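You operate a simulated robot arm through the tools that you are given. There is no shell and no other tool. Be economical: measure what you need, move in short steps, check, and stop when the job is done.

Carry out the task below with a simulated two-armed robot. There is one attempt and no reset: what you move stays moved.

TASK
Put one of the badges from the top of the computer cart on top of the blue oil filter. Pick up the measuring jug with one hand, pass it to the other hand and put it on the green table lower shelf. Open the top desk drawer, put the red tread gauge on the blue trolley top away inside, then shut the drawer. Pull the lower door open. Any order will do. Set down upright: measuring jug.

The check looks at the end state, three seconds after you hand in, the way a careful person would. Anything else that was tipped, shoved, dropped, spilled or broken makes it a failure.

THE ROBOT
Two 7-joint arms with two-finger parallel grippers on one trunk, on a base that drives. Base frame: it is fixed to the floor where the robot stands at the start and does not move with it; the origin is under the middle of the robot, x ahead of it, y to its left, z up. Units: m, degrees, N and s.
The left shoulder is at the start at [0.05, 0.177, 1.179], the right one opposite. With the tool pointing down near the work surface each hand reaches from about 0.1 to 0.68 m from the robot's upright axis, wherever it stands, measured 20 degrees to its own side. Places, roughly: badge [0.5, -0.5, 1.25]; blue oil filter [-1.5, -3, 1]; dr [-4.4, 6.4, 0.6]; green table lower shelf [-2.4, -2.2, 0.3]; lower door [0.4, 0.6, 0.6]; measuring jug [0, -3.25, 1]; red tread gauge [-4.5, 1.75, 0.75]; top desk drawer [-4.3, 6.4, 0.6]. Payload 3.43 kg a hand.
The TCP of each hand is the grasp point between the finger pads, 0.034 m short of the fingertips. In the tool frame z runs along the fingers and y along their closing line. Largest opening 0.128 m; finger width 0.024, thickness 0.012; the body of the gripper, 0.048 by 0.13 m, starts 0.096 m behind the TCP.
Orientation is told as [roll, pitch, yaw] about the base's x, y, z axes, in that order, counted from this pose: with the fingers straight down and closing along the base's y, the tool's x points along the base's -x, its y along +y and its z along -z.

THE INTERFACE
- The arms move only by the tool arm_command. It takes "left_plan", "right_plan" or both (then of equal length, played together; a hand with none holds still); each is a list of rows, each an object (a shift or turn left out is 0, a gripper value left out holds the last) with "linear": the shift along the base's x, y, z in m, a list of three; "rotation": the turn, a rotation vector about the base's x, y, z in degrees, a list of three; "jaw": the opening, from 0 (shut) to 1 (fully open). In form: [{"linear": [x, y, z], "rotation": [wx, wy, wz], "jaw": jaw}, ...]. A call has 1 to 8 rows; each row is the pose to reach, as a shift and turn from the pose commanded when the call began. A row lasts 0.2 s, in which the tool goes at most 0.05 m and 8.6 degrees; a call with a longer step from one row to the next is refused whole, and so is a gripper value outside its range. Where a pose cannot be reached the arm comes as near as it can. A force on the tool above 40 N (or 10 N above the force at the start of the call, whichever is more), or a blocked arm, ends the call early, and 0.2 s more pass. Each finger travels about 0.108 m/s and halts on what it meets, pressing with about 36 N; the grip force reading is that of the motor and also rises with nothing between the fingers. The clock runs only during rows and for 0.2 s after the last one: add rows that repeat a pose to give the fingers time. The reply holds the time, the measured pose of the TCP, the force on the tool along the base axes, the opening and the grip force, in the units named above and with some noise, with the torque about the TCP (base axes, N m) and any sound that the robot's microphone picked up.
- Cameras (640 x 400 px; columns grow to the right, rows downward): "scene" is now at [0.157, 0.0324, 1.3635]; the picture's right is [0.36, -0.93, 0.00], its down [-0.34, -0.13, -0.93] and it looks along [0.87, 0.33, -0.37] (base axes); focal length 214 px, centre (320, 200). "left" rides on the left gripper at [0.076, 0.011, -0.16] in its tool frame; the picture's right is [-0.15, 0.99, 0.00], its down [-0.88, -0.13, -0.46] and it looks along [-0.45, -0.07, 0.89] (tool axes); focal length 234 px, centre (320, 200). "right" rides on the right gripper at [0.076, -0.011, -0.16] in its tool frame; the picture's right is [0.15, 0.99, 0.00], its down [-0.88, 0.13, -0.46] and it looks along [-0.45, 0.07, 0.89] (tool axes); focal length 234 px, centre (320, 200). There is no depth. A picture from a camera that has moved, and an enlarged one, comes with that camera's place and axes in the base frame and with its lens.
- grab_frame(camera): a new picture of that camera. No time passes.
- lift_body(by): slides the trunk up (or, below 0, down) by that many m; the arms and the scene camera ride with it, the base frame stays. It gives what a move gives, with no picture.
- base_move(legs): drives the robot by 1 to 6 legs, each [ahead, turn to the left] in m and degrees, along the robot's own axes; the way and the turn of a leg run together, so that a leg with both is an arc; at most 1.5 m and 180 degrees a leg. The arms and the cameras ride along, it lands a little off, and it stops where it bumps. It gives what a move gives.
- pan_tilt(pan, tilt): turns the head with the scene camera to pan (to the left, within 80 degrees either way) and tilt (down, from -29 to 69), counted from straight ahead of the robot. It gives what a move gives.
- zoom(camera, box): a new picture of the part [left, top, right, bottom] of that camera's present view, enlarged. No time passes.
- close_job(): hands the job in; it is judged then, once.

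Work in short steps. Places have to be worked out from the pictures, the camera data and where the tool is seen: move nearer, look again, correct. Check each grasp and each placing, and mend what went wrong. You have 165 turns and 118 pictures in all, those below and enlarged ones among them. Open the grippers and draw the arms clear of the work before you hand the job in, unless the task says otherwise.

The tools are called after "Emit:" as a command line: name --argument value ..., lists and objects as JSON in quotes. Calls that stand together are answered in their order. arm_command: Moves the arms, as the interface text tells. Its arguments: {"type":"object","properties":{"left_plan":{"type":"array","items":{"type":"object","properties":{"linear":{"type":"array","items":{"type":"number"}},"rotation":{"type":"array","items":{"type":"number"}},"jaw":{"type":"number"}}}},"right_plan":{"type":"array","items":{"type":"object","properties":{"linear":{"type":"array","items":{"type":"number"}},"rotation":{"type":"array","items":{"type":"number"}},"jaw":{"type":"number"}}}}},"required":[]} The other tools are called the same way: lift_body (by) slides the trunk up or down; base_move (legs) drives the base; pan_tilt (pan, tilt) turns the head that bears the scene camera; grab_frame (camera) takes a picture; zoom (camera, box) takes an enlarged picture of a part of a camera's view; close_job () hands the job in.

At the start:

```text
clock: 0.0
left_position: [0.2767, 0.25, 1.3062]
left_tool_rot: [-0.1, -0.2, 0.1]
left_wrist_force: [1.1, -0.1, -0.1]
left_torque: [-0.03, 0.0, 0.02]
left_finger_gap: 0.1281
left_grasp_force: 0.1
right_position: [0.3039, -0.0213, 1.3058]
right_tool_rot: [0.0, 0.0, -0.1]
right_wrist_force: [-0.5, 0.8, 0.5]
right_torque: [0.04, 0.05, -0.02]
right_finger_gap: 0.1279
right_grasp_force: 0.0
trunk travel left (down, up): [-0.35, 0.051]
robot x, y, heading: [0.0021, 0.0057, -0.1]
head pan, tilt: [21.0, 21.5]
```

scene: 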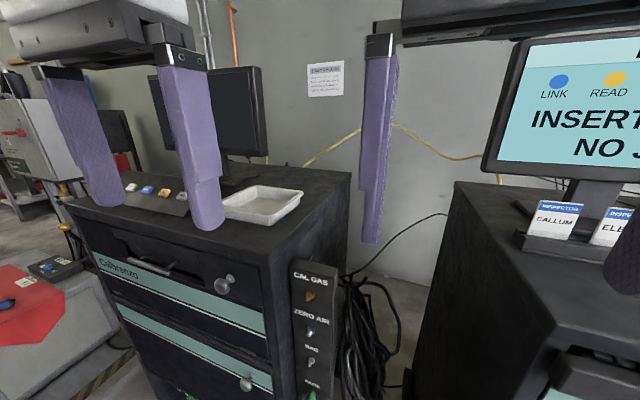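
right: 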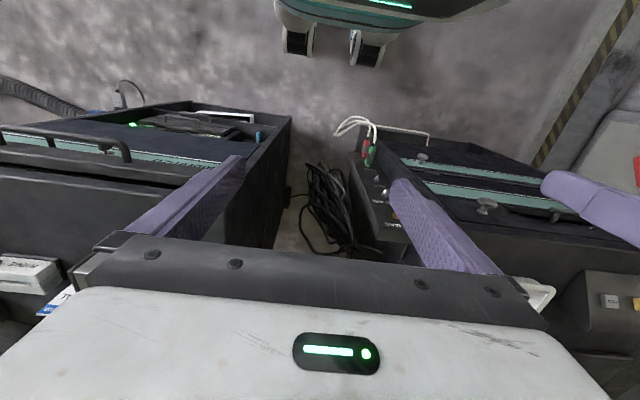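
left: 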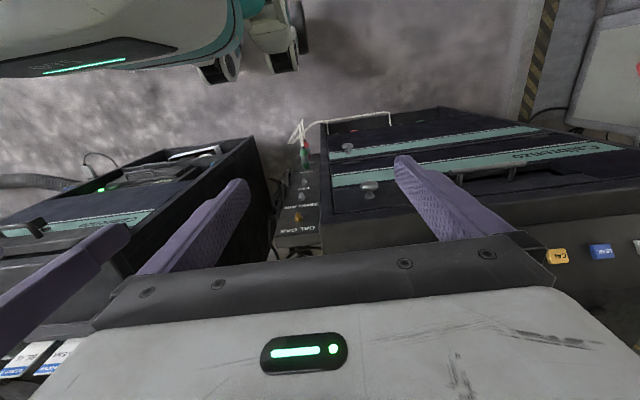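

The first view shows the calibration cabinet to the left and the computer cart with badges to the right. I'll turn the head to the badges to look at them.

Emit:
pan_tilt --pan -35 --tilt 25

Emit:
grab_frame --camera "scene"

```text
clock: 1.2
left_position: [0.2769, 0.2492, 1.3054]
left_tool_rot: [-0.1, -0.2, 0.1]
left_wrist_force: [0.5, 0.4, -0.5]
left_torque: [0.01, 0.0, 0.03]
left_finger_gap: 0.1278
left_grasp_force: 0.0
right_position: [0.3056, -0.0241, 1.3072]
right_tool_rot: [0.3, 0.1, 0.5]
right_wrist_force: [10.3, -58.6, -14.3]
right_torque: [10.63, 0.51, 5.61]
right_finger_gap: 0.1282
right_grasp_force: 0.1
trunk travel left (down, up): [-0.35, 0.051]
robot x, y, heading: [0.0025, -0.0, -0.3]
head pan, tilt: [-35.0, 25.0]
```

```text
114 pictures are left
camera scene: at [0.1629, 0.0052, 1.3619], right [0.07, -1.0, 0.0], down [-0.38, -0.02, -0.92], along [0.92, 0.06, -0.38], focal length 214 px, centre (320, 200)
```

scene: 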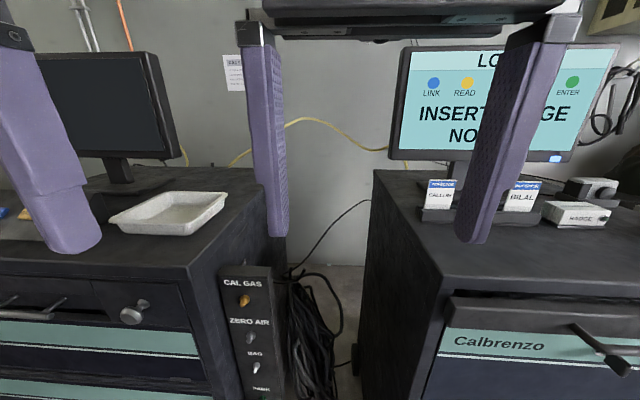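

The head seems to press against the right arm (58 N). I'll swing the right arm outward to free it, then look again.

Emit:
arm_command --right_plan '[{"linear": [0, -0.05, 0]}, {"linear": [0, -0.1, 0]}, {"linear": [0, -0.15, 0.0]}, {"linear": [0, -0.2, 0.0]}, {"linear": [0, -0.25, 0.0]}, {"linear": [0, -0.3, 0.0]}]'

Emit:
grab_frame --camera "scene"

```text
clock: 2.6
left_position: [0.2785, 0.249, 1.3063]
left_tool_rot: [0.0, 0.0, 0.1]
left_wrist_force: [-0.3, 0.3, 0.1]
left_torque: [0.02, 0.0, -0.01]
left_finger_gap: 0.1282
left_grasp_force: 0.0
right_position: [0.3176, -0.309, 1.2941]
right_tool_rot: [0.1, -0.1, 0.1]
right_wrist_force: [-0.9, 0.5, -0.7]
right_torque: [0.01, 0.04, 0.02]
right_finger_gap: 0.1281
right_grasp_force: 0.1
right hand out of reach, approached as far as the arm can: row 6
trunk travel left (down, up): [-0.35, 0.051]
robot x, y, heading: [-0.0013, -0.0012, -0.0]
head pan, tilt: [-35.0, 25.0]
```

```text
113 pictures are left
camera scene: at [0.1466, -0.0546, 1.3576], right [-0.57, -0.82, 0.0], down [-0.35, 0.24, -0.91], along [0.74, -0.52, -0.42], focal length 214 px, centre (320, 200)
```

scene: 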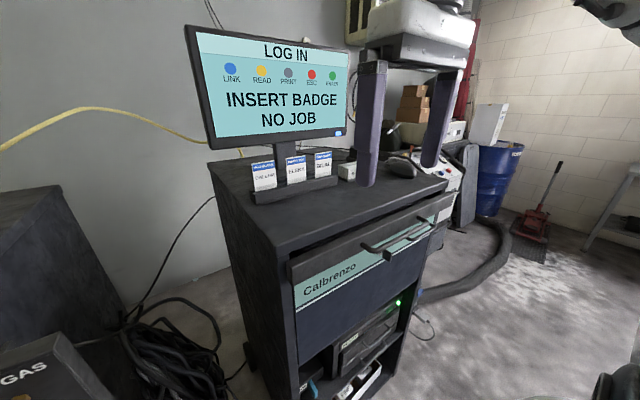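

Triangulating, the badges stand at about x 0.57, y −0.20/−0.29/−0.37, z 1.21 in a holder. I take an enlarged look.

Emit:
zoom --camera "scene" --box '[220, 130, 380, 230]'

Emit:
grab_frame --camera "right"

```text
4.00 times, centred on (300, 180) of scene
camera zoom: at [0.1466, -0.0546, 1.3576], right [-0.57, -0.82, 0.0], down [-0.35, 0.24, -0.91], along [0.74, -0.52, -0.42], focal length 858 px, centre (400, 280)
```

zoom: 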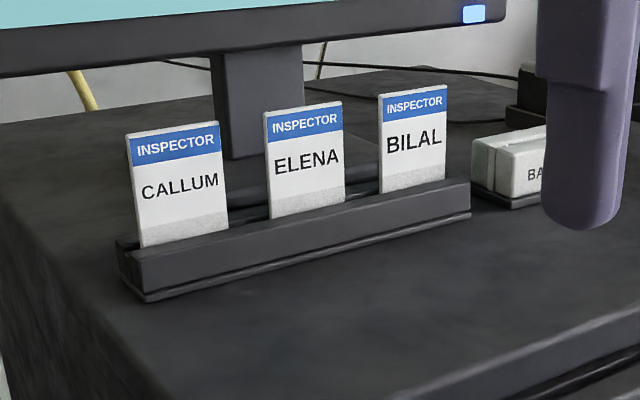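

```text
111 pictures are left
camera right: at [0.2404, -0.3218, 1.4546], right [-0.15, 0.99, 0.0], down [0.88, 0.13, 0.46], along [0.45, 0.07, -0.89], focal length 234 px, centre (320, 200)
```

right: 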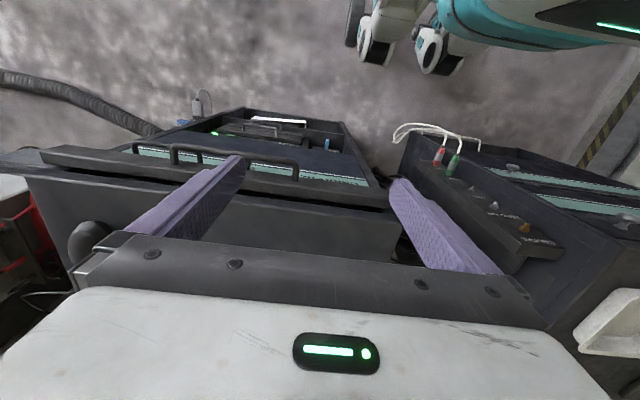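

The badges stand with free side edges; I can grip CALLUM's side edges from the front. First look at the lower door of the left cabinet.

Emit:
pan_tilt --pan 45 --tilt 45

Emit:
grab_frame --camera "scene"

```text
clock: 4.2
left_position: [0.2775, 0.2499, 1.3057]
left_tool_rot: [0.0, -0.1, 0.1]
left_wrist_force: [-1.0, -0.1, 0.2]
left_torque: [0.07, 0.02, 0.01]
left_finger_gap: 0.1282
left_grasp_force: 0.1
right_position: [0.3156, -0.3079, 1.2957]
right_tool_rot: [0.2, 0.0, 0.0]
right_wrist_force: [0.2, -0.1, 0.0]
right_torque: [0.01, 0.03, -0.03]
right_finger_gap: 0.1281
right_grasp_force: 0.1
trunk travel left (down, up): [-0.35, 0.051]
robot x, y, heading: [0.0027, 0.0014, 0.1]
head pan, tilt: [45.0, 45.0]
```

```text
110 pictures are left
camera scene: at [0.1278, 0.0566, 1.3272], right [0.71, -0.71, 0.0], down [-0.5, -0.5, -0.71], along [0.5, 0.5, -0.71], focal length 214 px, centre (320, 200)
```

scene: 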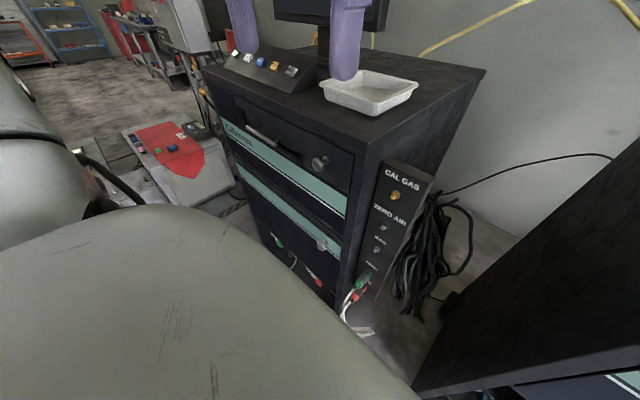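

Emit:
zoom --camera "scene" --box '[220, 100, 420, 340]'

```text
1.67 times, centred on (320, 220) of scene
camera zoom: at [0.1278, 0.0566, 1.3272], right [0.71, -0.71, 0.0], down [-0.5, -0.5, -0.71], along [0.5, 0.5, -0.71], focal length 358 px, centre (320, 167)
```

zoom: 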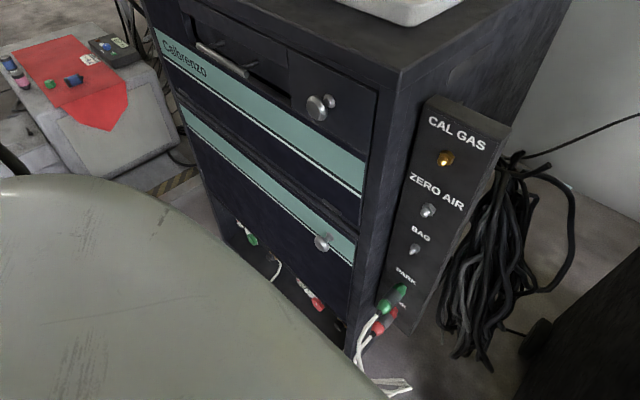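

Knob of the lower door appears near (0.46, 0.39, 0.6). I back off and lower the trunk to look at it from a better angle.

Emit:
base_move --legs '[[-0.45, 0]]'

Emit:
lift_body --by -0.3

Emit:
pan_tilt --pan 30 --tilt 25

Emit:
grab_frame --camera "scene"

```text
clock: 6.9
left_position: [-0.181, 0.2502, 1.3056]
left_tool_rot: [0.0, -0.1, 0.5]
left_wrist_force: [-0.8, 0.0, -0.6]
left_torque: [0.01, 0.0, -0.03]
left_finger_gap: 0.1281
left_grasp_force: 0.1
right_position: [-0.139, -0.3076, 1.2944]
right_tool_rot: [0.1, 0.1, 0.3]
right_wrist_force: [-1.2, -0.2, 0.6]
right_torque: [0.03, 0.0, -0.01]
right_finger_gap: 0.1282
right_grasp_force: 0.0
trunk travel left (down, up): [-0.35, 0.051]
robot x, y, heading: [-0.4508, 0.002, 0.5]
head pan, tilt: [45.0, 45.0]
```

```text
clock: 9.9
left_position: [-0.1802, 0.2498, 1.0063]
left_tool_rot: [-0.1, -0.1, 0.4]
left_wrist_force: [0.2, 0.2, 0.3]
left_torque: [-0.01, 0.04, 0.04]
left_finger_gap: 0.1279
left_grasp_force: 0.1
right_position: [-0.1386, -0.3074, 0.9939]
right_tool_rot: [0.1, 0.1, 0.3]
right_wrist_force: [-0.6, 0.0, 0.5]
right_torque: [0.01, 0.0, -0.02]
right_finger_gap: 0.1279
right_grasp_force: 0.1
trunk travel left (down, up): [-0.05, 0.351]
robot x, y, heading: [-0.461, -0.0044, 0.2]
head pan, tilt: [45.0, 45.0]
```

```text
clock: 10.8
left_position: [-0.1811, 0.2504, 1.0069]
left_tool_rot: [-0.1, -0.1, 0.5]
left_wrist_force: [0.0, 0.4, 0.4]
left_torque: [0.01, -0.03, 0.0]
left_finger_gap: 0.128
left_grasp_force: 0.0
right_position: [-0.1377, -0.3082, 0.9952]
right_tool_rot: [0.1, 0.0, 0.2]
right_wrist_force: [0.6, -0.7, 0.1]
right_torque: [0.0, 0.02, 0.01]
right_finger_gap: 0.1281
right_grasp_force: 0.0
trunk travel left (down, up): [-0.05, 0.351]
robot x, y, heading: [-0.4556, -0.003, 0.2]
head pan, tilt: [30.0, 25.0]
```

```text
108 pictures are left
camera scene: at [-0.3068, 0.0447, 1.0577], right [0.51, -0.86, 0.0], down [-0.37, -0.21, -0.91], along [0.78, 0.46, -0.42], focal length 214 px, centre (320, 200)
```

scene: 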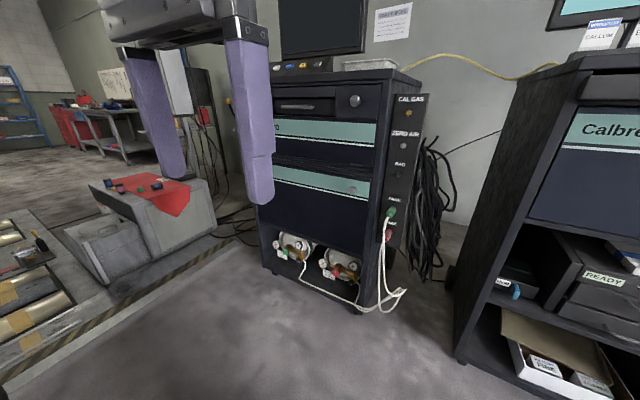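

Triangulation puts the lower door's knob near (0.39, 0.315, 0.766). Enlarge to see the knob shape and door outline.

Emit:
zoom --camera "scene" --box '[250, 60, 450, 320]'

Emit:
arm_command --left_plan '[{"rotation": [0, -8, 0]}, {"rotation": [0, -16, 0]}, {"rotation": [0, -24, 0]}, {"rotation": [0, -32, 0]}, {"rotation": [0, -40, 0]}, {"rotation": [0, -48, 0]}, {"rotation": [0, -56, 0]}, {"rotation": [0, -64, 0]}]'

```text
1.54 times, centred on (350, 190) of scene
camera zoom: at [-0.3068, 0.0447, 1.0577], right [0.51, -0.86, 0.0], down [-0.37, -0.21, -0.91], along [0.78, 0.46, -0.42], focal length 330 px, centre (274, 215)
```

zoom: 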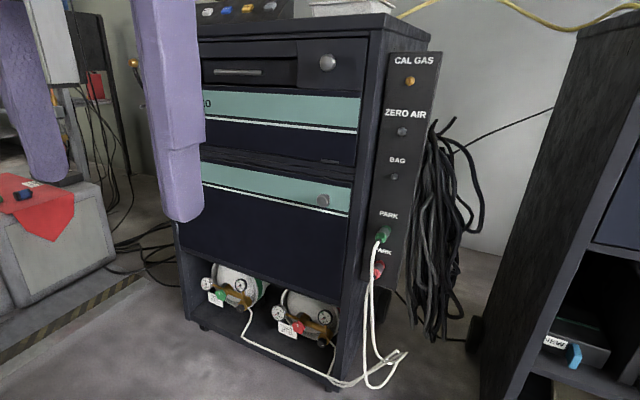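

```text
clock: 12.6
left_position: [-0.1812, 0.2495, 1.0062]
left_tool_rot: [-0.9, -64.2, 1.1]
left_wrist_force: [-0.2, 0.3, 0.8]
left_torque: [0.01, 0.0, 0.03]
left_finger_gap: 0.1278
left_grasp_force: 0.1
right_position: [-0.1385, -0.3066, 0.9935]
right_tool_rot: [0.1, 0.0, 0.3]
right_wrist_force: [0.5, -0.4, -1.0]
right_torque: [0.01, 0.01, 0.02]
right_finger_gap: 0.1282
right_grasp_force: 0.0
trunk travel left (down, up): [-0.05, 0.351]
robot x, y, heading: [-0.46, -0.0025, 0.4]
head pan, tilt: [30.0, 25.0]
```

The lower door spans about y 0.25–0.87 with its knob on the right, so it is hinged on the left. I finish turning the left tool level and lower it to knob height.

Emit:
arm_command --left_plan '[{"linear": [0, 0.015, -0.04], "rotation": [0, -8, 0]}, {"linear": [0, 0.03, -0.08], "rotation": [0, -16, 0]}, {"linear": [0, 0.045, -0.12], "rotation": [0, -24, 0]}, {"linear": [0, 0.06, -0.16], "rotation": [0, -26, 0]}, {"linear": [0, 0.065, -0.2], "rotation": [0, -26, 0]}, {"linear": [0, 0.065, -0.24], "rotation": [0, -26, 0]}]'

Emit:
base_move --legs '[[0.2, 0]]'

Emit:
pan_tilt --pan 35 --tilt 35

Emit:
grab_frame --camera "scene"

Emit:
grab_frame --camera "left"

```text
clock: 14.0
left_position: [-0.2349, 0.4495, 0.9431]
left_tool_rot: [-88.9, -89.4, 88.7]
left_wrist_force: [0.1, -0.2, -0.3]
left_torque: [-0.01, -0.02, -0.01]
left_finger_gap: 0.128
left_grasp_force: 0.1
left hand out of reach, approached as far as the arm can: row 1, 2, 3, 4, 5, 6
right_position: [-0.1378, -0.3085, 0.9945]
right_tool_rot: [0.2, 0.0, 0.3]
right_wrist_force: [-0.1, -0.2, -0.1]
right_torque: [0.01, -0.01, -0.01]
right_finger_gap: 0.1279
right_grasp_force: 0.1
trunk travel left (down, up): [-0.05, 0.351]
robot x, y, heading: [-0.4572, -0.0001, 0.3]
head pan, tilt: [30.0, 25.0]
```

```text
clock: 15.6
left_position: [-0.033, 0.4486, 0.9436]
left_tool_rot: [-90.9, -89.4, 90.5]
left_wrist_force: [-0.4, 0.3, 0.4]
left_torque: [-0.01, 0.01, 0.03]
left_finger_gap: 0.1279
left_grasp_force: 0.1
right_position: [0.0606, -0.3083, 0.9955]
right_tool_rot: [0.0, 0.0, 0.2]
right_wrist_force: [0.1, 0.1, 0.0]
right_torque: [-0.03, 0.03, 0.02]
right_finger_gap: 0.128
right_grasp_force: 0.0
trunk travel left (down, up): [-0.05, 0.351]
robot x, y, heading: [-0.2558, 0.0017, 0.1]
head pan, tilt: [30.0, 25.0]
```

```text
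clock: 16.3
left_position: [-0.033, 0.4496, 0.9423]
left_tool_rot: [-90.3, -89.4, 89.9]
left_wrist_force: [0.8, 1.0, -0.5]
left_torque: [-0.02, 0.04, -0.02]
left_finger_gap: 0.1279
left_grasp_force: 0.0
right_position: [0.0611, -0.3073, 0.994]
right_tool_rot: [0.1, -0.1, 0.2]
right_wrist_force: [-0.3, -0.2, 1.3]
right_torque: [0.02, 0.03, -0.06]
right_finger_gap: 0.1277
right_grasp_force: 0.1
trunk travel left (down, up): [-0.05, 0.351]
robot x, y, heading: [-0.2565, 0.0012, 0.3]
head pan, tilt: [35.0, 35.0]
```

```text
106 pictures are left
camera scene: at [-0.1143, 0.0496, 1.042], right [0.58, -0.82, 0.0], down [-0.47, -0.33, -0.82], along [0.67, 0.47, -0.57], focal length 214 px, centre (320, 200)
```

scene: 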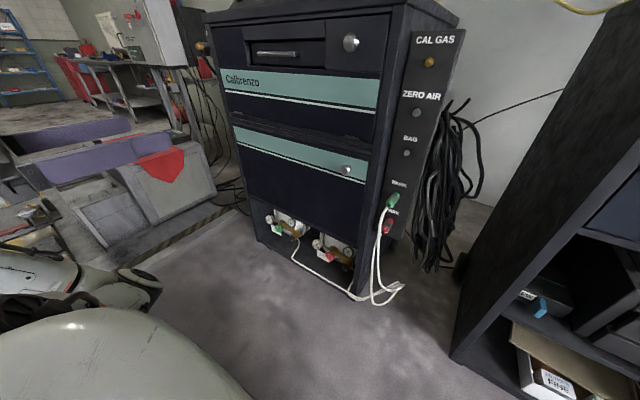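

```text
105 pictures are left
camera left: at [-0.1928, 0.4595, 0.8674], right [0.01, 0.99, 0.14], down [-0.46, -0.12, 0.88], along [0.89, -0.07, 0.45], focal length 234 px, centre (320, 200)
```

left: 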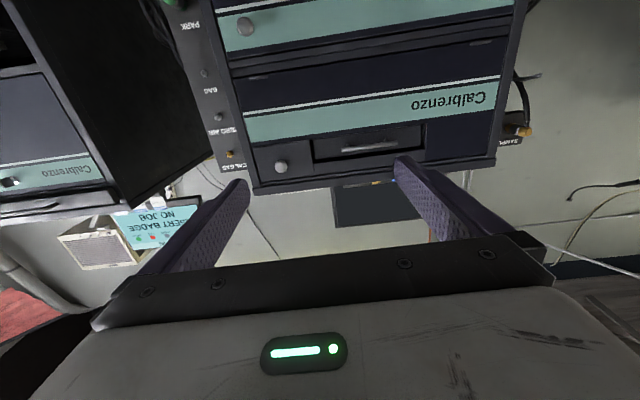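

Two rays agree on the knob at (0.405, 0.315, 0.75). I move the left hand forward and down to a pre-grasp point.

Emit:
arm_command --left_plan '[{"linear": [0.04, -0.02, -0.02]}, {"linear": [0.08, -0.04, -0.04]}, {"linear": [0.12, -0.06, -0.06]}, {"linear": [0.16, -0.08, -0.08]}, {"linear": [0.2, -0.1, -0.1]}, {"linear": [0.24, -0.11, -0.12]}, {"linear": [0.27, -0.12, -0.15]}, {"linear": [0.28, -0.135, -0.19]}]'

```text
clock: 18.1
left_position: [0.2458, 0.3188, 0.7527]
left_tool_rot: [-92.6, -89.3, 92.0]
left_wrist_force: [0.7, 0.1, -0.2]
left_torque: [0.0, 0.0, 0.0]
left_finger_gap: 0.128
left_grasp_force: 0.0
left hand out of reach, approached as far as the arm can: row 1, 2, 3, 4, 5, 6, 8
right_position: [0.0607, -0.3067, 0.996]
right_tool_rot: [0.1, -0.1, 0.2]
right_wrist_force: [0.2, 0.0, -0.3]
right_torque: [0.01, 0.02, 0.02]
right_finger_gap: 0.1281
right_grasp_force: 0.1
trunk travel left (down, up): [-0.05, 0.351]
robot x, y, heading: [-0.2573, -0.0007, 0.2]
head pan, tilt: [35.0, 35.0]
```

The hand is at (0.246, 0.319, 0.753), pointing forward. Check alignment with the left camera.

Emit:
grab_frame --camera "left"

Emit:
grab_frame --camera "scene"

```text
104 pictures are left
camera left: at [0.086, 0.3308, 0.6774], right [0.01, 0.99, 0.13], down [-0.46, -0.11, 0.88], along [0.89, -0.07, 0.45], focal length 234 px, centre (320, 200)
```

left: 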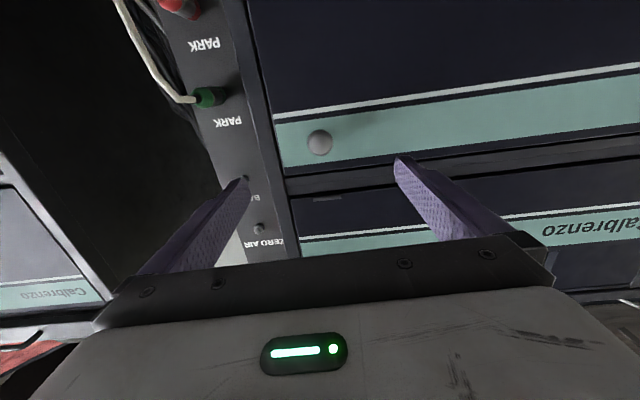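

```text
103 pictures are left
camera scene: at [-0.1144, 0.0498, 1.0421], right [0.58, -0.82, 0.0], down [-0.47, -0.33, -0.82], along [0.67, 0.47, -0.57], focal length 214 px, centre (320, 200)
```

scene: 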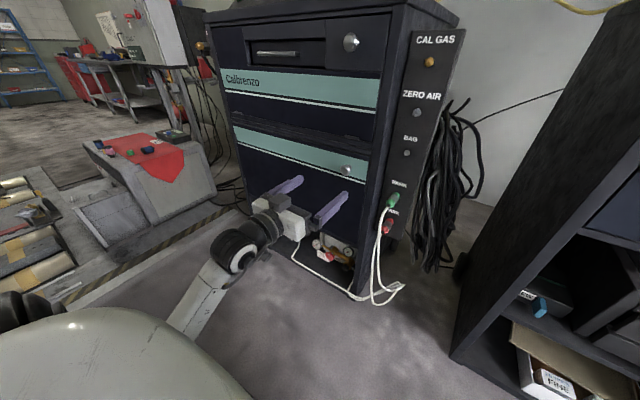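

The knob ray passes through y 0.316, z 0.751, well aligned. I advance with partly closed jaw.

Emit:
arm_command --left_plan '[{"linear": [0.04, -0.002, 0], "jaw": 0.6}, {"linear": [0.08, -0.003, 0], "jaw": 0.6}, {"linear": [0.11, -0.003, 0]}, {"linear": [0.125, -0.003, 0]}, {"linear": [0.135, -0.003, 0]}]'

Emit:
grab_frame --camera "left"

```text
clock: 19.3
left_position: [0.3674, 0.3238, 0.7442]
left_tool_rot: [-79.0, -88.9, 77.1]
left_wrist_force: [-0.1, -0.1, -0.4]
left_torque: [-0.01, -0.03, 0.0]
left_finger_gap: 0.0766
left_grasp_force: 0.0
left hand out of reach, approached as far as the arm can: row 1, 2, 3, 4, 5
right_position: [0.0594, -0.3082, 0.9945]
right_tool_rot: [0.1, 0.0, 0.2]
right_wrist_force: [0.4, -0.1, 0.2]
right_torque: [-0.01, -0.03, 0.0]
right_finger_gap: 0.1281
right_grasp_force: 0.1
trunk travel left (down, up): [-0.05, 0.351]
robot x, y, heading: [-0.2581, 0.0002, 0.0]
head pan, tilt: [35.0, 35.0]
```

```text
102 pictures are left
camera left: at [0.2079, 0.3389, 0.6694], right [0.03, 0.99, 0.13], down [-0.46, -0.1, 0.88], along [0.89, -0.09, 0.45], focal length 234 px, centre (320, 200)
```

left: 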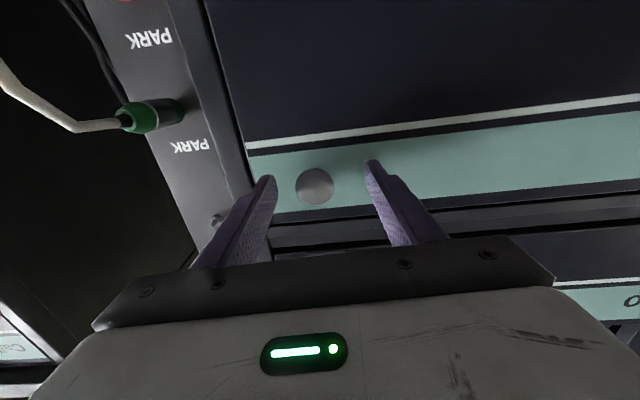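

Arm is near its limit; I drive the base 4 cm ahead to bring the knob between the pads, then adjust up/right 1 cm.

Emit:
base_move --legs '[[0.035, 0]]'

Emit:
arm_command --left_plan '[{"linear": [-0.01, -0.008, 0.01]}, {"linear": [-0.01, -0.008, 0.01]}]'

Emit:
grab_frame --camera "left"

```text
clock: 20.1
left_position: [0.3813, 0.3247, 0.7451]
left_tool_rot: [-82.2, -88.9, 80.4]
left_wrist_force: [-11.1, -2.0, 1.5]
left_torque: [0.07, -0.06, 0.44]
left_finger_gap: 0.0754
left_grasp_force: 0.1
right_position: [0.0803, -0.307, 0.9944]
right_tool_rot: [0.1, -0.1, 0.3]
right_wrist_force: [0.3, -0.5, -0.5]
right_torque: [0.02, -0.01, 0.01]
right_finger_gap: 0.1281
right_grasp_force: 0.1
trunk travel left (down, up): [-0.05, 0.351]
robot x, y, heading: [-0.2393, -0.0028, 0.2]
head pan, tilt: [35.0, 35.0]
stopped in leg 1: the force on the tool passed its limit at 128 N (the readings are from after the stop); the commanded pose is now the measured one
```

```text
clock: 20.7
left_position: [0.373, 0.3181, 0.7539]
left_tool_rot: [-72.3, -88.9, 70.0]
left_wrist_force: [-0.6, 0.2, -0.3]
left_torque: [-0.01, -0.02, -0.03]
left_finger_gap: 0.0767
left_grasp_force: 0.0
right_position: [0.0806, -0.3076, 0.9943]
right_tool_rot: [0.1, -0.1, 0.4]
right_wrist_force: [-0.5, -0.5, 0.6]
right_torque: [0.03, 0.0, -0.03]
right_finger_gap: 0.1279
right_grasp_force: 0.0
trunk travel left (down, up): [-0.05, 0.351]
robot x, y, heading: [-0.2397, 0.0002, 0.3]
head pan, tilt: [35.0, 35.0]
```

```text
101 pictures are left
camera left: at [0.2132, 0.3339, 0.6786], right [0.04, 0.99, 0.13], down [-0.45, -0.09, 0.89], along [0.89, -0.09, 0.45], focal length 234 px, centre (320, 200)
```

left: 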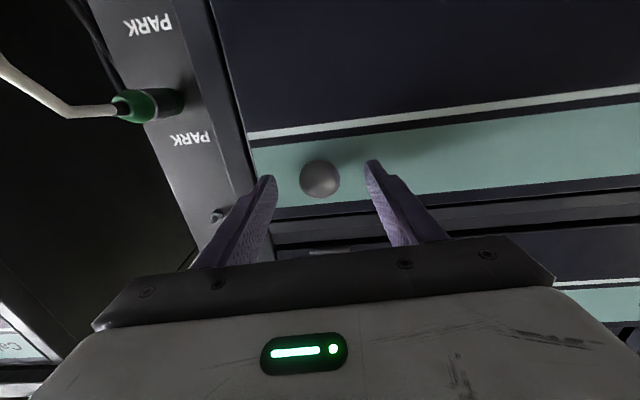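

The fingertips touched the door face at x≈0.415, so I am deep enough. Now close on the knob.

Emit:
arm_command --left_plan '[{"jaw": 0.3}, {"jaw": 0.15}, {"jaw": 0.05}, {"jaw": 0.05}, {"jaw": 0.05}]'

Emit:
grab_frame --camera "left"

```text
clock: 21.9
left_position: [0.3729, 0.3191, 0.7535]
left_tool_rot: [-72.7, -88.9, 70.6]
left_wrist_force: [-0.9, 1.2, -0.5]
left_torque: [-0.01, 0.06, 0.58]
left_finger_gap: 0.034
left_grasp_force: 44.6
right_position: [0.0806, -0.3072, 0.9944]
right_tool_rot: [0.1, 0.1, 0.3]
right_wrist_force: [0.4, 0.1, 0.4]
right_torque: [0.0, 0.01, 0.02]
right_finger_gap: 0.1281
right_grasp_force: 0.1
trunk travel left (down, up): [-0.05, 0.351]
robot x, y, heading: [-0.2341, 0.0032, 0.4]
head pan, tilt: [35.0, 35.0]
```

```text
100 pictures are left
camera left: at [0.2131, 0.334, 0.6786], right [0.04, 0.99, 0.13], down [-0.45, -0.09, 0.89], along [0.89, -0.09, 0.45], focal length 234 px, centre (320, 200)
```

left: 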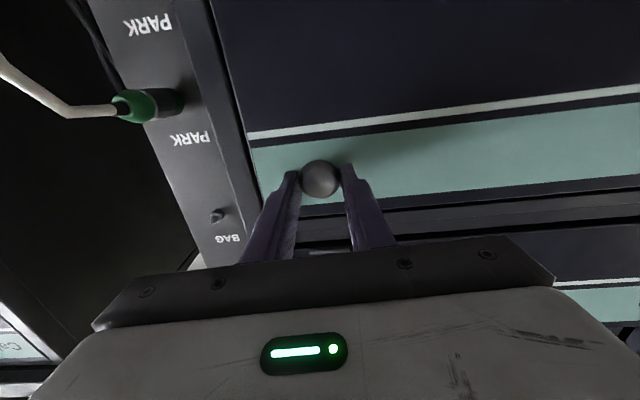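

Gripped (gap 0.034 m). I pull along the door's arc (hinge near y 0.875).

Emit:
arm_command --left_plan '[{"linear": [-0.01, 0, 0], "rotation": [0, 0, -1]}, {"linear": [-0.03, 0.001, 0], "rotation": [0, 0, -3]}, {"linear": [-0.058, 0.003, 0], "rotation": [0, 0, -6]}, {"linear": [-0.088, 0.007, 0], "rotation": [0, 0, -9]}, {"linear": [-0.116, 0.012, 0], "rotation": [0, 0, -12]}, {"linear": [-0.145, 0.019, 0], "rotation": [0, 0, -15]}]'

Emit:
grab_frame --camera "scene"

```text
clock: 23.2
left_position: [0.2629, 0.3389, 0.7534]
left_tool_rot: [-51.1, -89.1, 38.7]
left_wrist_force: [0.5, 2.1, -0.3]
left_torque: [0.01, 0.48, 0.68]
left_finger_gap: 0.0341
left_grasp_force: 45.0
right_position: [0.0819, -0.307, 0.9938]
right_tool_rot: [0.1, 0.0, 0.3]
right_wrist_force: [0.2, 0.5, -0.2]
right_torque: [0.03, 0.02, -0.02]
right_finger_gap: 0.1282
right_grasp_force: 0.1
trunk travel left (down, up): [-0.05, 0.351]
robot x, y, heading: [-0.2333, 0.0004, 0.5]
head pan, tilt: [35.0, 35.0]
stopped in row 6 (left hand): the force on the tool passed its limit at 41 N (the readings are from after the stop); the commanded pose is now the measured one
```

```text
99 pictures are left
camera scene: at [-0.0952, 0.0506, 1.0418], right [0.58, -0.82, 0.0], down [-0.47, -0.33, -0.82], along [0.67, 0.47, -0.57], focal length 214 px, centre (320, 200)
```

scene: 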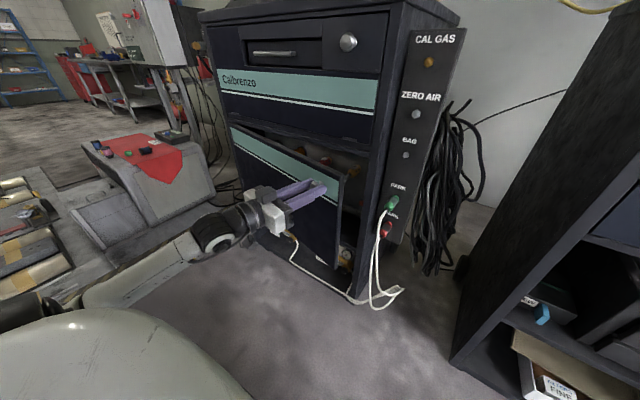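

The door is opening; motion fits radius ≈0.32 m. Continue along a tighter arc.

Emit:
arm_command --left_plan '[{"linear": [-0.018, 0.0075, 0], "rotation": [0, 0, -4]}, {"linear": [-0.036, 0.0155, 0], "rotation": [0, 0, -8]}, {"linear": [-0.053, 0.025, 0], "rotation": [0, 0, -12]}, {"linear": [-0.0695, 0.0354, 0], "rotation": [0, 0, -16]}, {"linear": [-0.085, 0.047, 0], "rotation": [0, 0, -20]}, {"linear": [-0.1005, 0.0592, 0], "rotation": [0, 0, -24]}, {"linear": [-0.115, 0.073, 0], "rotation": [0, 0, -28]}, {"linear": [-0.128, 0.0866, 0], "rotation": [0, 0, -32]}]'

Emit:
grab_frame --camera "scene"

```text
clock: 24.4
left_position: [0.2057, 0.365, 0.7463]
left_tool_rot: [-177.9, -88.4, 143.3]
left_wrist_force: [0.3, -1.2, 8.7]
left_torque: [-0.35, -0.43, -0.44]
left_finger_gap: 0.0361
left_grasp_force: 45.0
left hand out of reach, approached as far as the arm can: row 4, 5, 6
right_position: [0.0808, -0.3074, 0.9944]
right_tool_rot: [0.1, -0.1, 0.3]
right_wrist_force: [-0.2, -0.1, 0.3]
right_torque: [0.01, -0.01, 0.04]
right_finger_gap: 0.1279
right_grasp_force: 0.0
trunk travel left (down, up): [-0.05, 0.351]
robot x, y, heading: [-0.237, -0.0012, 0.2]
head pan, tilt: [35.0, 35.0]
stopped in row 6 (left hand): the force on the tool passed its limit at 49 N (the readings are from after the stop); the commanded pose is now the measured one
```

```text
98 pictures are left
camera scene: at [-0.0958, 0.05, 1.0419], right [0.58, -0.82, 0.0], down [-0.47, -0.33, -0.82], along [0.67, 0.47, -0.57], focal length 214 px, centre (320, 200)
```

scene: 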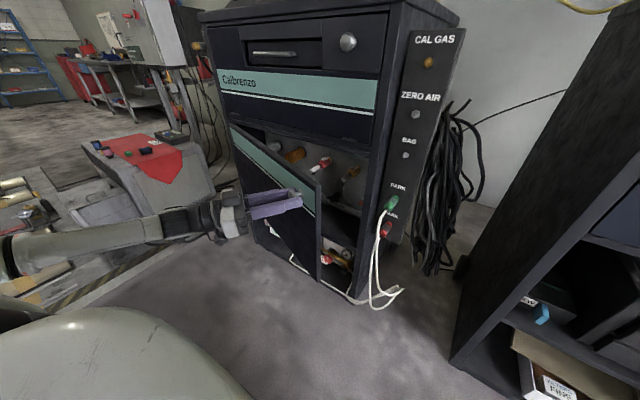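

Door is at roughly 40°. Release the knob and back the fingers away.

Emit:
arm_command --left_plan '[{"jaw": 0.6}, {"jaw": 0.7}, {"jaw": 0.7}, {"linear": [-0.03, 0.015, 0]}, {"linear": [-0.07, 0.03, 0]}, {"linear": [-0.1, 0.03, 0]}]'

Emit:
grab_frame --camera "scene"

```text
clock: 25.8
left_position: [0.1719, 0.3731, 0.7018]
left_tool_rot: [-170.6, -88.5, 136.5]
left_wrist_force: [0.4, 0.5, 0.3]
left_torque: [0.02, -0.02, 0.02]
left_finger_gap: 0.0896
left_grasp_force: 0.1
left hand out of reach, approached as far as the arm can: row 4, 5, 6
right_position: [0.0809, -0.3053, 0.994]
right_tool_rot: [0.1, -0.1, 0.3]
right_wrist_force: [0.3, 0.8, 0.1]
right_torque: [0.0, -0.02, -0.01]
right_finger_gap: 0.1281
right_grasp_force: 0.1
trunk travel left (down, up): [-0.05, 0.351]
robot x, y, heading: [-0.2388, -0.0022, 0.6]
head pan, tilt: [35.0, 35.0]
```

```text
97 pictures are left
camera scene: at [-0.0954, 0.0505, 1.042], right [0.58, -0.82, 0.0], down [-0.47, -0.33, -0.82], along [0.67, 0.47, -0.57], focal length 214 px, centre (320, 200)
```

scene: 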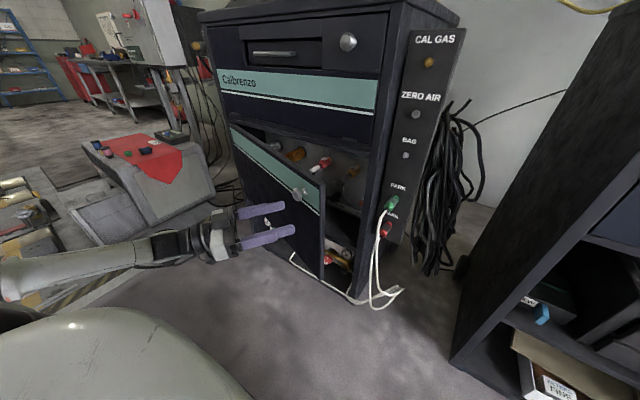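

The arm can't retract level, so I back the base away 0.2 m, then turn the tool down to hook the door's free edge from inside.

Emit:
base_move --legs '[[-0.2, 0]]'

Emit:
arm_command --left_plan '[{"linear": [0.0, 0, 0.05], "rotation": [0, 8, 0], "jaw": 0}, {"linear": [0.0, 0, 0.1], "rotation": [0, 16, 0]}, {"linear": [0.0, 0, 0.15], "rotation": [0, 24, 0]}, {"linear": [0.0, 0, 0.18], "rotation": [0, 32, 0]}, {"linear": [0.0, 0, 0.2], "rotation": [0, 40, 0]}, {"linear": [0.0, 0, 0.22], "rotation": [0, 48, 0]}, {"linear": [0.0, 0, 0.24], "rotation": [0, 56, 0]}, {"linear": [0.0, 0, 0.25], "rotation": [0, 64, 0]}]'

Emit:
grab_frame --camera "scene"

```text
clock: 27.4
left_position: [-0.0247, 0.3723, 0.7011]
left_tool_rot: [-170.9, -88.4, 136.9]
left_wrist_force: [0.1, -0.1, -0.1]
left_torque: [0.03, -0.03, 0.02]
left_finger_gap: 0.0896
left_grasp_force: 0.1
right_position: [-0.1148, -0.3082, 0.9928]
right_tool_rot: [0.1, 0.0, 0.3]
right_wrist_force: [-0.3, -0.2, -0.5]
right_torque: [0.01, 0.01, 0.01]
right_finger_gap: 0.128
right_grasp_force: 0.1
trunk travel left (down, up): [-0.05, 0.351]
robot x, y, heading: [-0.4322, 0.0015, 0.3]
head pan, tilt: [35.0, 35.0]
```

```text
clock: 29.2
left_position: [0.0079, 0.3925, 0.9318]
left_tool_rot: [-37.0, -27.9, 1.6]
left_wrist_force: [-4.5, 1.3, 9.8]
left_torque: [0.55, 0.0, 0.29]
left_finger_gap: 0.0002
left_grasp_force: 33.1
left hand out of reach, approached as far as the arm can: row 1, 2, 3, 4, 5, 6, 7, 8
right_position: [-0.1166, -0.3093, 0.9943]
right_tool_rot: [0.4, -0.2, 0.4]
right_wrist_force: [-0.6, -0.9, -0.3]
right_torque: [0.08, 0.02, -0.02]
right_finger_gap: 0.1281
right_grasp_force: 0.1
trunk travel left (down, up): [-0.05, 0.351]
robot x, y, heading: [-0.4318, -0.0043, 0.3]
head pan, tilt: [35.0, 35.0]
```

```text
96 pictures are left
camera scene: at [-0.2939, 0.0469, 1.0428], right [0.58, -0.81, 0.0], down [-0.47, -0.33, -0.82], along [0.67, 0.48, -0.57], focal length 214 px, centre (320, 200)
```

scene: 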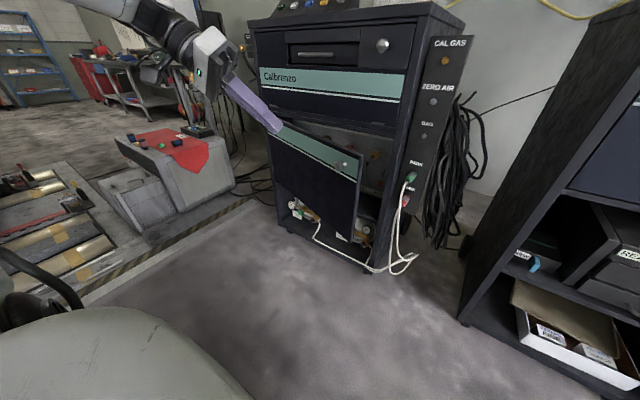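

I straighten the tool to point straight down and raise it a bit.

Emit:
arm_command --left_plan '[{"linear": [0, -0.01, 0.02], "rotation": [6, 4.5, 1.25]}, {"linear": [0.01, -0.02, 0.03], "rotation": [12, 9, 2.5]}, {"linear": [0.02, -0.03, 0.04], "rotation": [18, 13.5, 3.75]}, {"linear": [0.03, -0.04, 0.05], "rotation": [24, 18, 5]}, {"linear": [0.04, -0.05, 0.05], "rotation": [30, 22.5, 6.25]}, {"linear": [0.05, -0.06, 0.05], "rotation": [36, 27, 7.5]}]'

Emit:
grab_frame --camera "scene"

```text
clock: 30.6
left_position: [0.0688, 0.5982, 0.851]
left_tool_rot: [2.0, 0.8, 0.2]
left_wrist_force: [-0.4, 0.7, -0.6]
left_torque: [-0.1, 0.01, 0.01]
left_finger_gap: 0.0001
left_grasp_force: 33.2
left hand out of reach, approached as far as the arm can: row 1, 2, 3, 4, 5, 6
right_position: [-0.1133, -0.3063, 0.9929]
right_tool_rot: [-0.1, 0.3, 0.3]
right_wrist_force: [1.3, 0.1, 0.0]
right_torque: [-0.07, 0.06, 0.0]
right_finger_gap: 0.1279
right_grasp_force: 0.1
trunk travel left (down, up): [-0.05, 0.351]
robot x, y, heading: [-0.4377, -0.0005, 0.3]
head pan, tilt: [35.0, 35.0]
```

```text
95 pictures are left
camera scene: at [-0.2902, 0.0508, 1.0414], right [0.58, -0.81, 0.0], down [-0.47, -0.33, -0.82], along [0.67, 0.47, -0.58], focal length 214 px, centre (320, 200)
```

scene: 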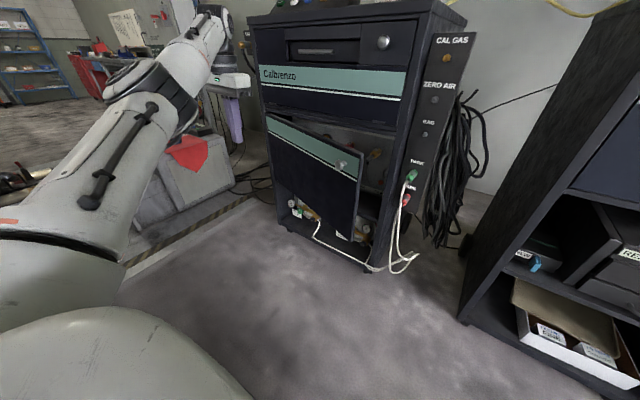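

The arm took a roundabout pose to (0.07, 0.60, 0.85), tool down. I move it up and back rightward, and zoom on the door.

Emit:
arm_command --left_plan '[{"linear": [-0.01, -0.01, 0.04]}, {"linear": [-0.02, -0.04, 0.08]}, {"linear": [-0.02, -0.08, 0.11]}, {"linear": [-0.02, -0.12, 0.12]}, {"linear": [-0.02, -0.16, 0.13]}, {"linear": [-0.02, -0.2, 0.13]}, {"linear": [-0.02, -0.24, 0.13]}, {"linear": [-0.02, -0.28, 0.13]}]'

Emit:
zoom --camera "scene" --box '[240, 80, 440, 280]'

```text
refused: row 2 steps farther than a row can; nothing moved
```

```text
2.00 times, centred on (340, 180) of scene
camera zoom: at [-0.2902, 0.0508, 1.0414], right [0.58, -0.81, 0.0], down [-0.47, -0.33, -0.82], along [0.67, 0.47, -0.58], focal length 429 px, centre (280, 240)
```

zoom: 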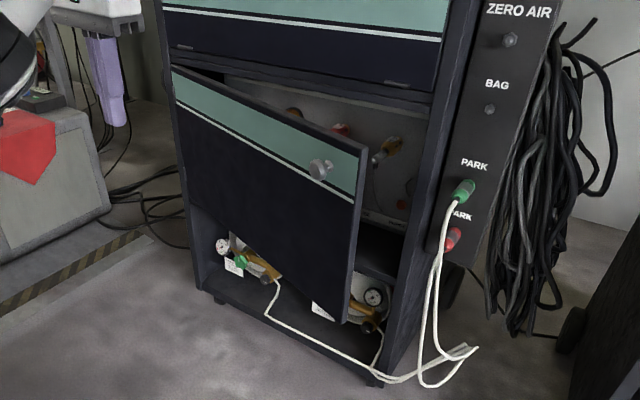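

Re-estimate: hinge near (0.41, 0.87), door width ≈0.6, now ≈17° open with its free top corner at about (0.2, 0.26, 0.82). I raise the hand and bring it right, then drive ahead to reach behind the edge.

Emit:
arm_command --left_plan '[{"linear": [-0.01, -0.01, 0.04]}, {"linear": [-0.015, -0.035, 0.075]}, {"linear": [-0.02, -0.07, 0.105]}, {"linear": [-0.02, -0.11, 0.12]}, {"linear": [-0.02, -0.15, 0.13]}, {"linear": [-0.02, -0.19, 0.13]}, {"linear": [-0.02, -0.23, 0.13]}, {"linear": [-0.02, -0.27, 0.13]}]'

Emit:
base_move --legs '[[0.2, 0]]'

```text
clock: 32.4
left_position: [0.031, 0.5985, 0.9183]
left_tool_rot: [2.4, 0.4, 0.1]
left_wrist_force: [-0.4, 0.2, 0.1]
left_torque: [-0.02, 0.0, 0.0]
left_finger_gap: 0.0
left_grasp_force: 32.7
left hand out of reach, approached as far as the arm can: row 1, 2, 3, 4, 5, 6, 7, 8
right_position: [-0.1156, -0.3081, 0.9936]
right_tool_rot: [0.1, 0.0, 0.3]
right_wrist_force: [-0.5, 0.6, 0.9]
right_torque: [-0.01, -0.02, 0.02]
right_finger_gap: 0.1279
right_grasp_force: 0.0
trunk travel left (down, up): [-0.05, 0.351]
robot x, y, heading: [-0.4333, 0.0022, 0.6]
head pan, tilt: [35.0, 35.0]
```

```text
clock: 34.0
left_position: [0.2334, 0.5981, 0.9178]
left_tool_rot: [2.3, 0.3, 0.0]
left_wrist_force: [-0.9, -0.3, 0.4]
left_torque: [-0.01, -0.02, -0.01]
left_finger_gap: 0.0
left_grasp_force: 33.2
right_position: [0.0833, -0.3074, 0.9927]
right_tool_rot: [0.1, 0.0, 0.2]
right_wrist_force: [-0.5, -1.0, 0.3]
right_torque: [0.02, 0.0, -0.04]
right_finger_gap: 0.1282
right_grasp_force: 0.0
trunk travel left (down, up): [-0.05, 0.351]
robot x, y, heading: [-0.2346, 0.001, 0.3]
head pan, tilt: [35.0, 35.0]
```

The hand did not go rightward (joint limit). I try a turn about the vertical together with the move.

Emit:
arm_command --left_plan '[{"linear": [0, -0.02, 0.02], "rotation": [0, 0, 8]}, {"linear": [0, -0.04, 0.04], "rotation": [0, 0, 16]}, {"linear": [0, -0.06, 0.05], "rotation": [0, 0, 24]}, {"linear": [0, -0.08, 0.05], "rotation": [0, 0, 32]}]'

Emit:
grab_frame --camera "scene"

```text
clock: 35.0
left_position: [0.253, 0.5752, 0.9003]
left_tool_rot: [-3.8, 0.0, 28.3]
left_wrist_force: [3.5, -2.8, 0.9]
left_torque: [0.24, 0.23, -0.08]
left_finger_gap: 0.0
left_grasp_force: 32.5
left hand out of reach, approached as far as the arm can: row 1, 2, 3, 4
right_position: [0.0841, -0.3078, 0.9933]
right_tool_rot: [0.1, 0.0, 0.3]
right_wrist_force: [-0.3, 0.7, -0.5]
right_torque: [-0.01, 0.01, -0.03]
right_finger_gap: 0.1279
right_grasp_force: 0.0
trunk travel left (down, up): [-0.05, 0.351]
robot x, y, heading: [-0.2345, 0.0014, 0.5]
head pan, tilt: [35.0, 35.0]
```

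```text
93 pictures are left
camera scene: at [-0.0919, 0.0505, 1.0419], right [0.58, -0.82, 0.0], down [-0.47, -0.33, -0.82], along [0.67, 0.47, -0.57], focal length 214 px, centre (320, 200)
```

scene: 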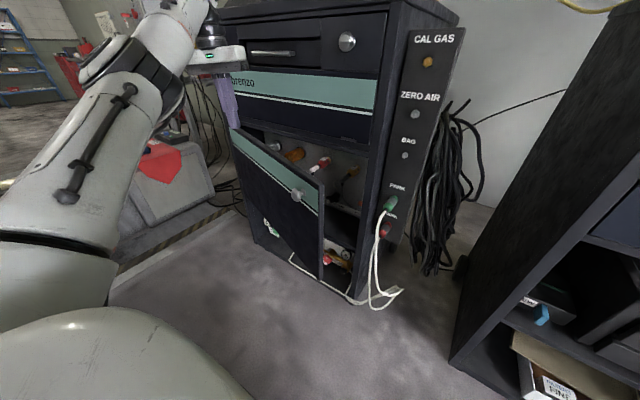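

I back away from the cabinet and bring the hand closer to the robot, where the arm has more freedom.

Emit:
base_move --legs '[[-0.2, 0]]'

Emit:
arm_command --left_plan '[{"linear": [-0.04, -0.02, 0], "rotation": [0, 0, -5]}, {"linear": [-0.08, -0.04, 0], "rotation": [0, 0, -10]}, {"linear": [-0.11, -0.07, 0], "rotation": [0, 0, -15]}, {"linear": [-0.13, -0.11, 0], "rotation": [0, 0, -20]}, {"linear": [-0.15, -0.15, 0], "rotation": [0, 0, -25]}, {"linear": [-0.15, -0.19, 0], "rotation": [0, 0, -28]}, {"linear": [-0.15, -0.23, 0], "rotation": [0, 0, -28]}]'

```text
clock: 36.6
left_position: [0.0429, 0.5946, 0.9035]
left_tool_rot: [2.4, 0.6, 31.2]
left_wrist_force: [0.2, 1.0, 0.8]
left_torque: [-0.03, 0.01, 0.0]
left_finger_gap: 0.0001
left_grasp_force: 32.8
right_position: [-0.1104, -0.308, 0.9934]
right_tool_rot: [0.1, 0.1, 0.3]
right_wrist_force: [-0.1, -0.8, -0.1]
right_torque: [-0.06, -0.01, 0.0]
right_finger_gap: 0.1282
right_grasp_force: 0.0
trunk travel left (down, up): [-0.05, 0.351]
robot x, y, heading: [-0.4296, 0.0011, 0.7]
head pan, tilt: [35.0, 35.0]
```

```text
clock: 38.2
left_position: [0.0478, 0.5929, 0.9058]
left_tool_rot: [2.2, 0.6, 3.1]
left_wrist_force: [0.6, 0.8, -0.9]
left_torque: [0.0, 0.06, 0.01]
left_finger_gap: 0.0
left_grasp_force: 33.2
left hand out of reach, approached as far as the arm can: row 1, 2, 3, 4, 5, 6, 7
right_position: [-0.1095, -0.3078, 0.9941]
right_tool_rot: [0.2, -0.1, 0.1]
right_wrist_force: [0.5, -0.8, -0.1]
right_torque: [0.02, 0.0, -0.03]
right_finger_gap: 0.1279
right_grasp_force: 0.0
trunk travel left (down, up): [-0.05, 0.351]
robot x, y, heading: [-0.4277, -0.002, 0.3]
head pan, tilt: [35.0, 35.0]
```

Inward is blocked at this height; try lowering first.

Emit:
arm_command --left_plan '[{"linear": [-0.02, -0.01, -0.04]}, {"linear": [-0.04, -0.02, -0.08]}, {"linear": [-0.06, -0.03, -0.12]}, {"linear": [-0.08, -0.05, -0.16]}, {"linear": [-0.1, -0.08, -0.18]}, {"linear": [-0.12, -0.12, -0.18]}, {"linear": [-0.12, -0.16, -0.18]}, {"linear": [-0.12, -0.2, -0.18]}]'

Emit:
grab_frame --camera "scene"

```text
clock: 40.0
left_position: [0.0738, 0.5942, 0.8563]
left_tool_rot: [2.3, 0.7, 3.2]
left_wrist_force: [-0.6, -0.3, -0.3]
left_torque: [0.0, 0.01, 0.02]
left_finger_gap: 0.0
left_grasp_force: 32.6
left hand out of reach, approached as far as the arm can: row 1, 2, 3, 4, 5, 6, 7, 8
right_position: [-0.1098, -0.3075, 0.9936]
right_tool_rot: [0.1, -0.1, 0.3]
right_wrist_force: [0.1, -1.0, -0.2]
right_torque: [-0.01, 0.0, 0.0]
right_finger_gap: 0.1281
right_grasp_force: 0.0
trunk travel left (down, up): [-0.05, 0.351]
robot x, y, heading: [-0.4273, -0.0046, 0.7]
head pan, tilt: [35.0, 35.0]
```

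```text
92 pictures are left
camera scene: at [-0.286, 0.0491, 1.042], right [0.58, -0.82, 0.0], down [-0.47, -0.33, -0.82], along [0.67, 0.47, -0.57], focal length 214 px, centre (320, 200)
```

scene: 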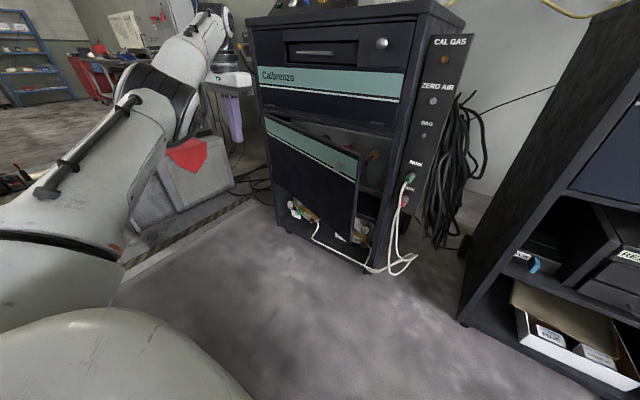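

The wrist looks folded to its limit. I tilt the fingers outward to unbend it while drawing the hand inward.

Emit:
arm_command --left_plan '[{"linear": [-0.02, -0.01, 0.0], "rotation": [0, -8, 0]}, {"linear": [-0.04, -0.02, 0.0], "rotation": [0, -16, 0]}, {"linear": [-0.06, -0.05, 0.0], "rotation": [0, -24, 0]}, {"linear": [-0.06, -0.09, 0.0], "rotation": [0, -32, 0]}, {"linear": [-0.06, -0.13, 0.0], "rotation": [0, -40, 0]}, {"linear": [-0.06, -0.17, 0.0], "rotation": [0, -48, 0]}, {"linear": [-0.06, -0.21, 0.0], "rotation": [0, -56, 0]}]'

```text
clock: 41.6
left_position: [0.2437, 0.5956, 1.0048]
left_tool_rot: [-2.6, -55.0, 5.7]
left_wrist_force: [-0.4, -1.1, 0.4]
left_torque: [0.04, -0.02, 0.02]
left_finger_gap: 0.0002
left_grasp_force: 32.9
left hand out of reach, approached as far as the arm can: row 1, 2, 3, 4, 5, 6, 7
right_position: [-0.11, -0.3086, 0.9945]
right_tool_rot: [0.1, 0.1, 0.2]
right_wrist_force: [0.9, -0.2, 0.7]
right_torque: [0.02, 0.04, -0.01]
right_finger_gap: 0.128
right_grasp_force: 0.1
trunk travel left (down, up): [-0.05, 0.351]
robot x, y, heading: [-0.426, 0.0008, 0.2]
head pan, tilt: [35.0, 35.0]
```

Only the wrist turned; the wrist centre stays put. Try a pure, small move to see which directions are free.

Emit:
arm_command --left_plan '[{"linear": [0.0, -0.04, 0.0]}, {"linear": [0.0, -0.08, 0.0]}]'

Emit:
arm_command --left_plan '[{"linear": [0.0, 0, -0.04]}, {"linear": [0.0, 0, -0.08]}]'

Emit:
arm_command --left_plan '[{"linear": [-0.04, 0, 0]}, {"linear": [-0.08, 0.0, 0]}]'

```text
clock: 42.2
left_position: [0.2424, 0.5963, 1.0075]
left_tool_rot: [-2.3, -55.3, 5.5]
left_wrist_force: [-0.5, 0.5, -0.5]
left_torque: [-0.04, -0.02, -0.03]
left_finger_gap: 0.0
left_grasp_force: 32.6
left hand out of reach, approached as far as the arm can: row 1, 2
right_position: [-0.1097, -0.3092, 0.994]
right_tool_rot: [0.1, 0.0, 0.3]
right_wrist_force: [-0.3, 0.5, 0.2]
right_torque: [0.01, -0.02, 0.01]
right_finger_gap: 0.1281
right_grasp_force: 0.0
trunk travel left (down, up): [-0.05, 0.351]
robot x, y, heading: [-0.4255, 0.0019, 0.4]
head pan, tilt: [35.0, 35.0]
```

```text
clock: 42.8
left_position: [0.2631, 0.6147, 0.9367]
left_tool_rot: [-2.4, -55.4, 5.5]
left_wrist_force: [-0.4, -0.9, 0.1]
left_torque: [-0.03, -0.02, -0.02]
left_finger_gap: 0.0
left_grasp_force: 32.7
left hand out of reach, approached as far as the arm can: row 1, 2
right_position: [-0.1105, -0.3088, 0.9929]
right_tool_rot: [0.0, 0.1, 0.1]
right_wrist_force: [0.5, 0.3, -0.2]
right_torque: [0.03, 0.02, 0.03]
right_finger_gap: 0.1281
right_grasp_force: 0.1
trunk travel left (down, up): [-0.05, 0.351]
robot x, y, heading: [-0.4292, 0.0011, 0.3]
head pan, tilt: [35.0, 35.0]
```

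```text
clock: 43.4
left_position: [0.2181, 0.6526, 0.9573]
left_tool_rot: [-2.4, -55.2, 5.6]
left_wrist_force: [-0.3, -0.4, 0.6]
left_torque: [0.01, 0.01, 0.01]
left_finger_gap: 0.0001
left_grasp_force: 33.6
left hand out of reach, approached as far as the arm can: row 1, 2
right_position: [-0.1115, -0.3081, 0.9935]
right_tool_rot: [0.1, 0.0, 0.2]
right_wrist_force: [-0.4, -0.3, 0.3]
right_torque: [0.02, -0.01, 0.0]
right_finger_gap: 0.1279
right_grasp_force: 0.1
trunk travel left (down, up): [-0.05, 0.351]
robot x, y, heading: [-0.4246, -0.0034, 0.4]
head pan, tilt: [35.0, 35.0]
```

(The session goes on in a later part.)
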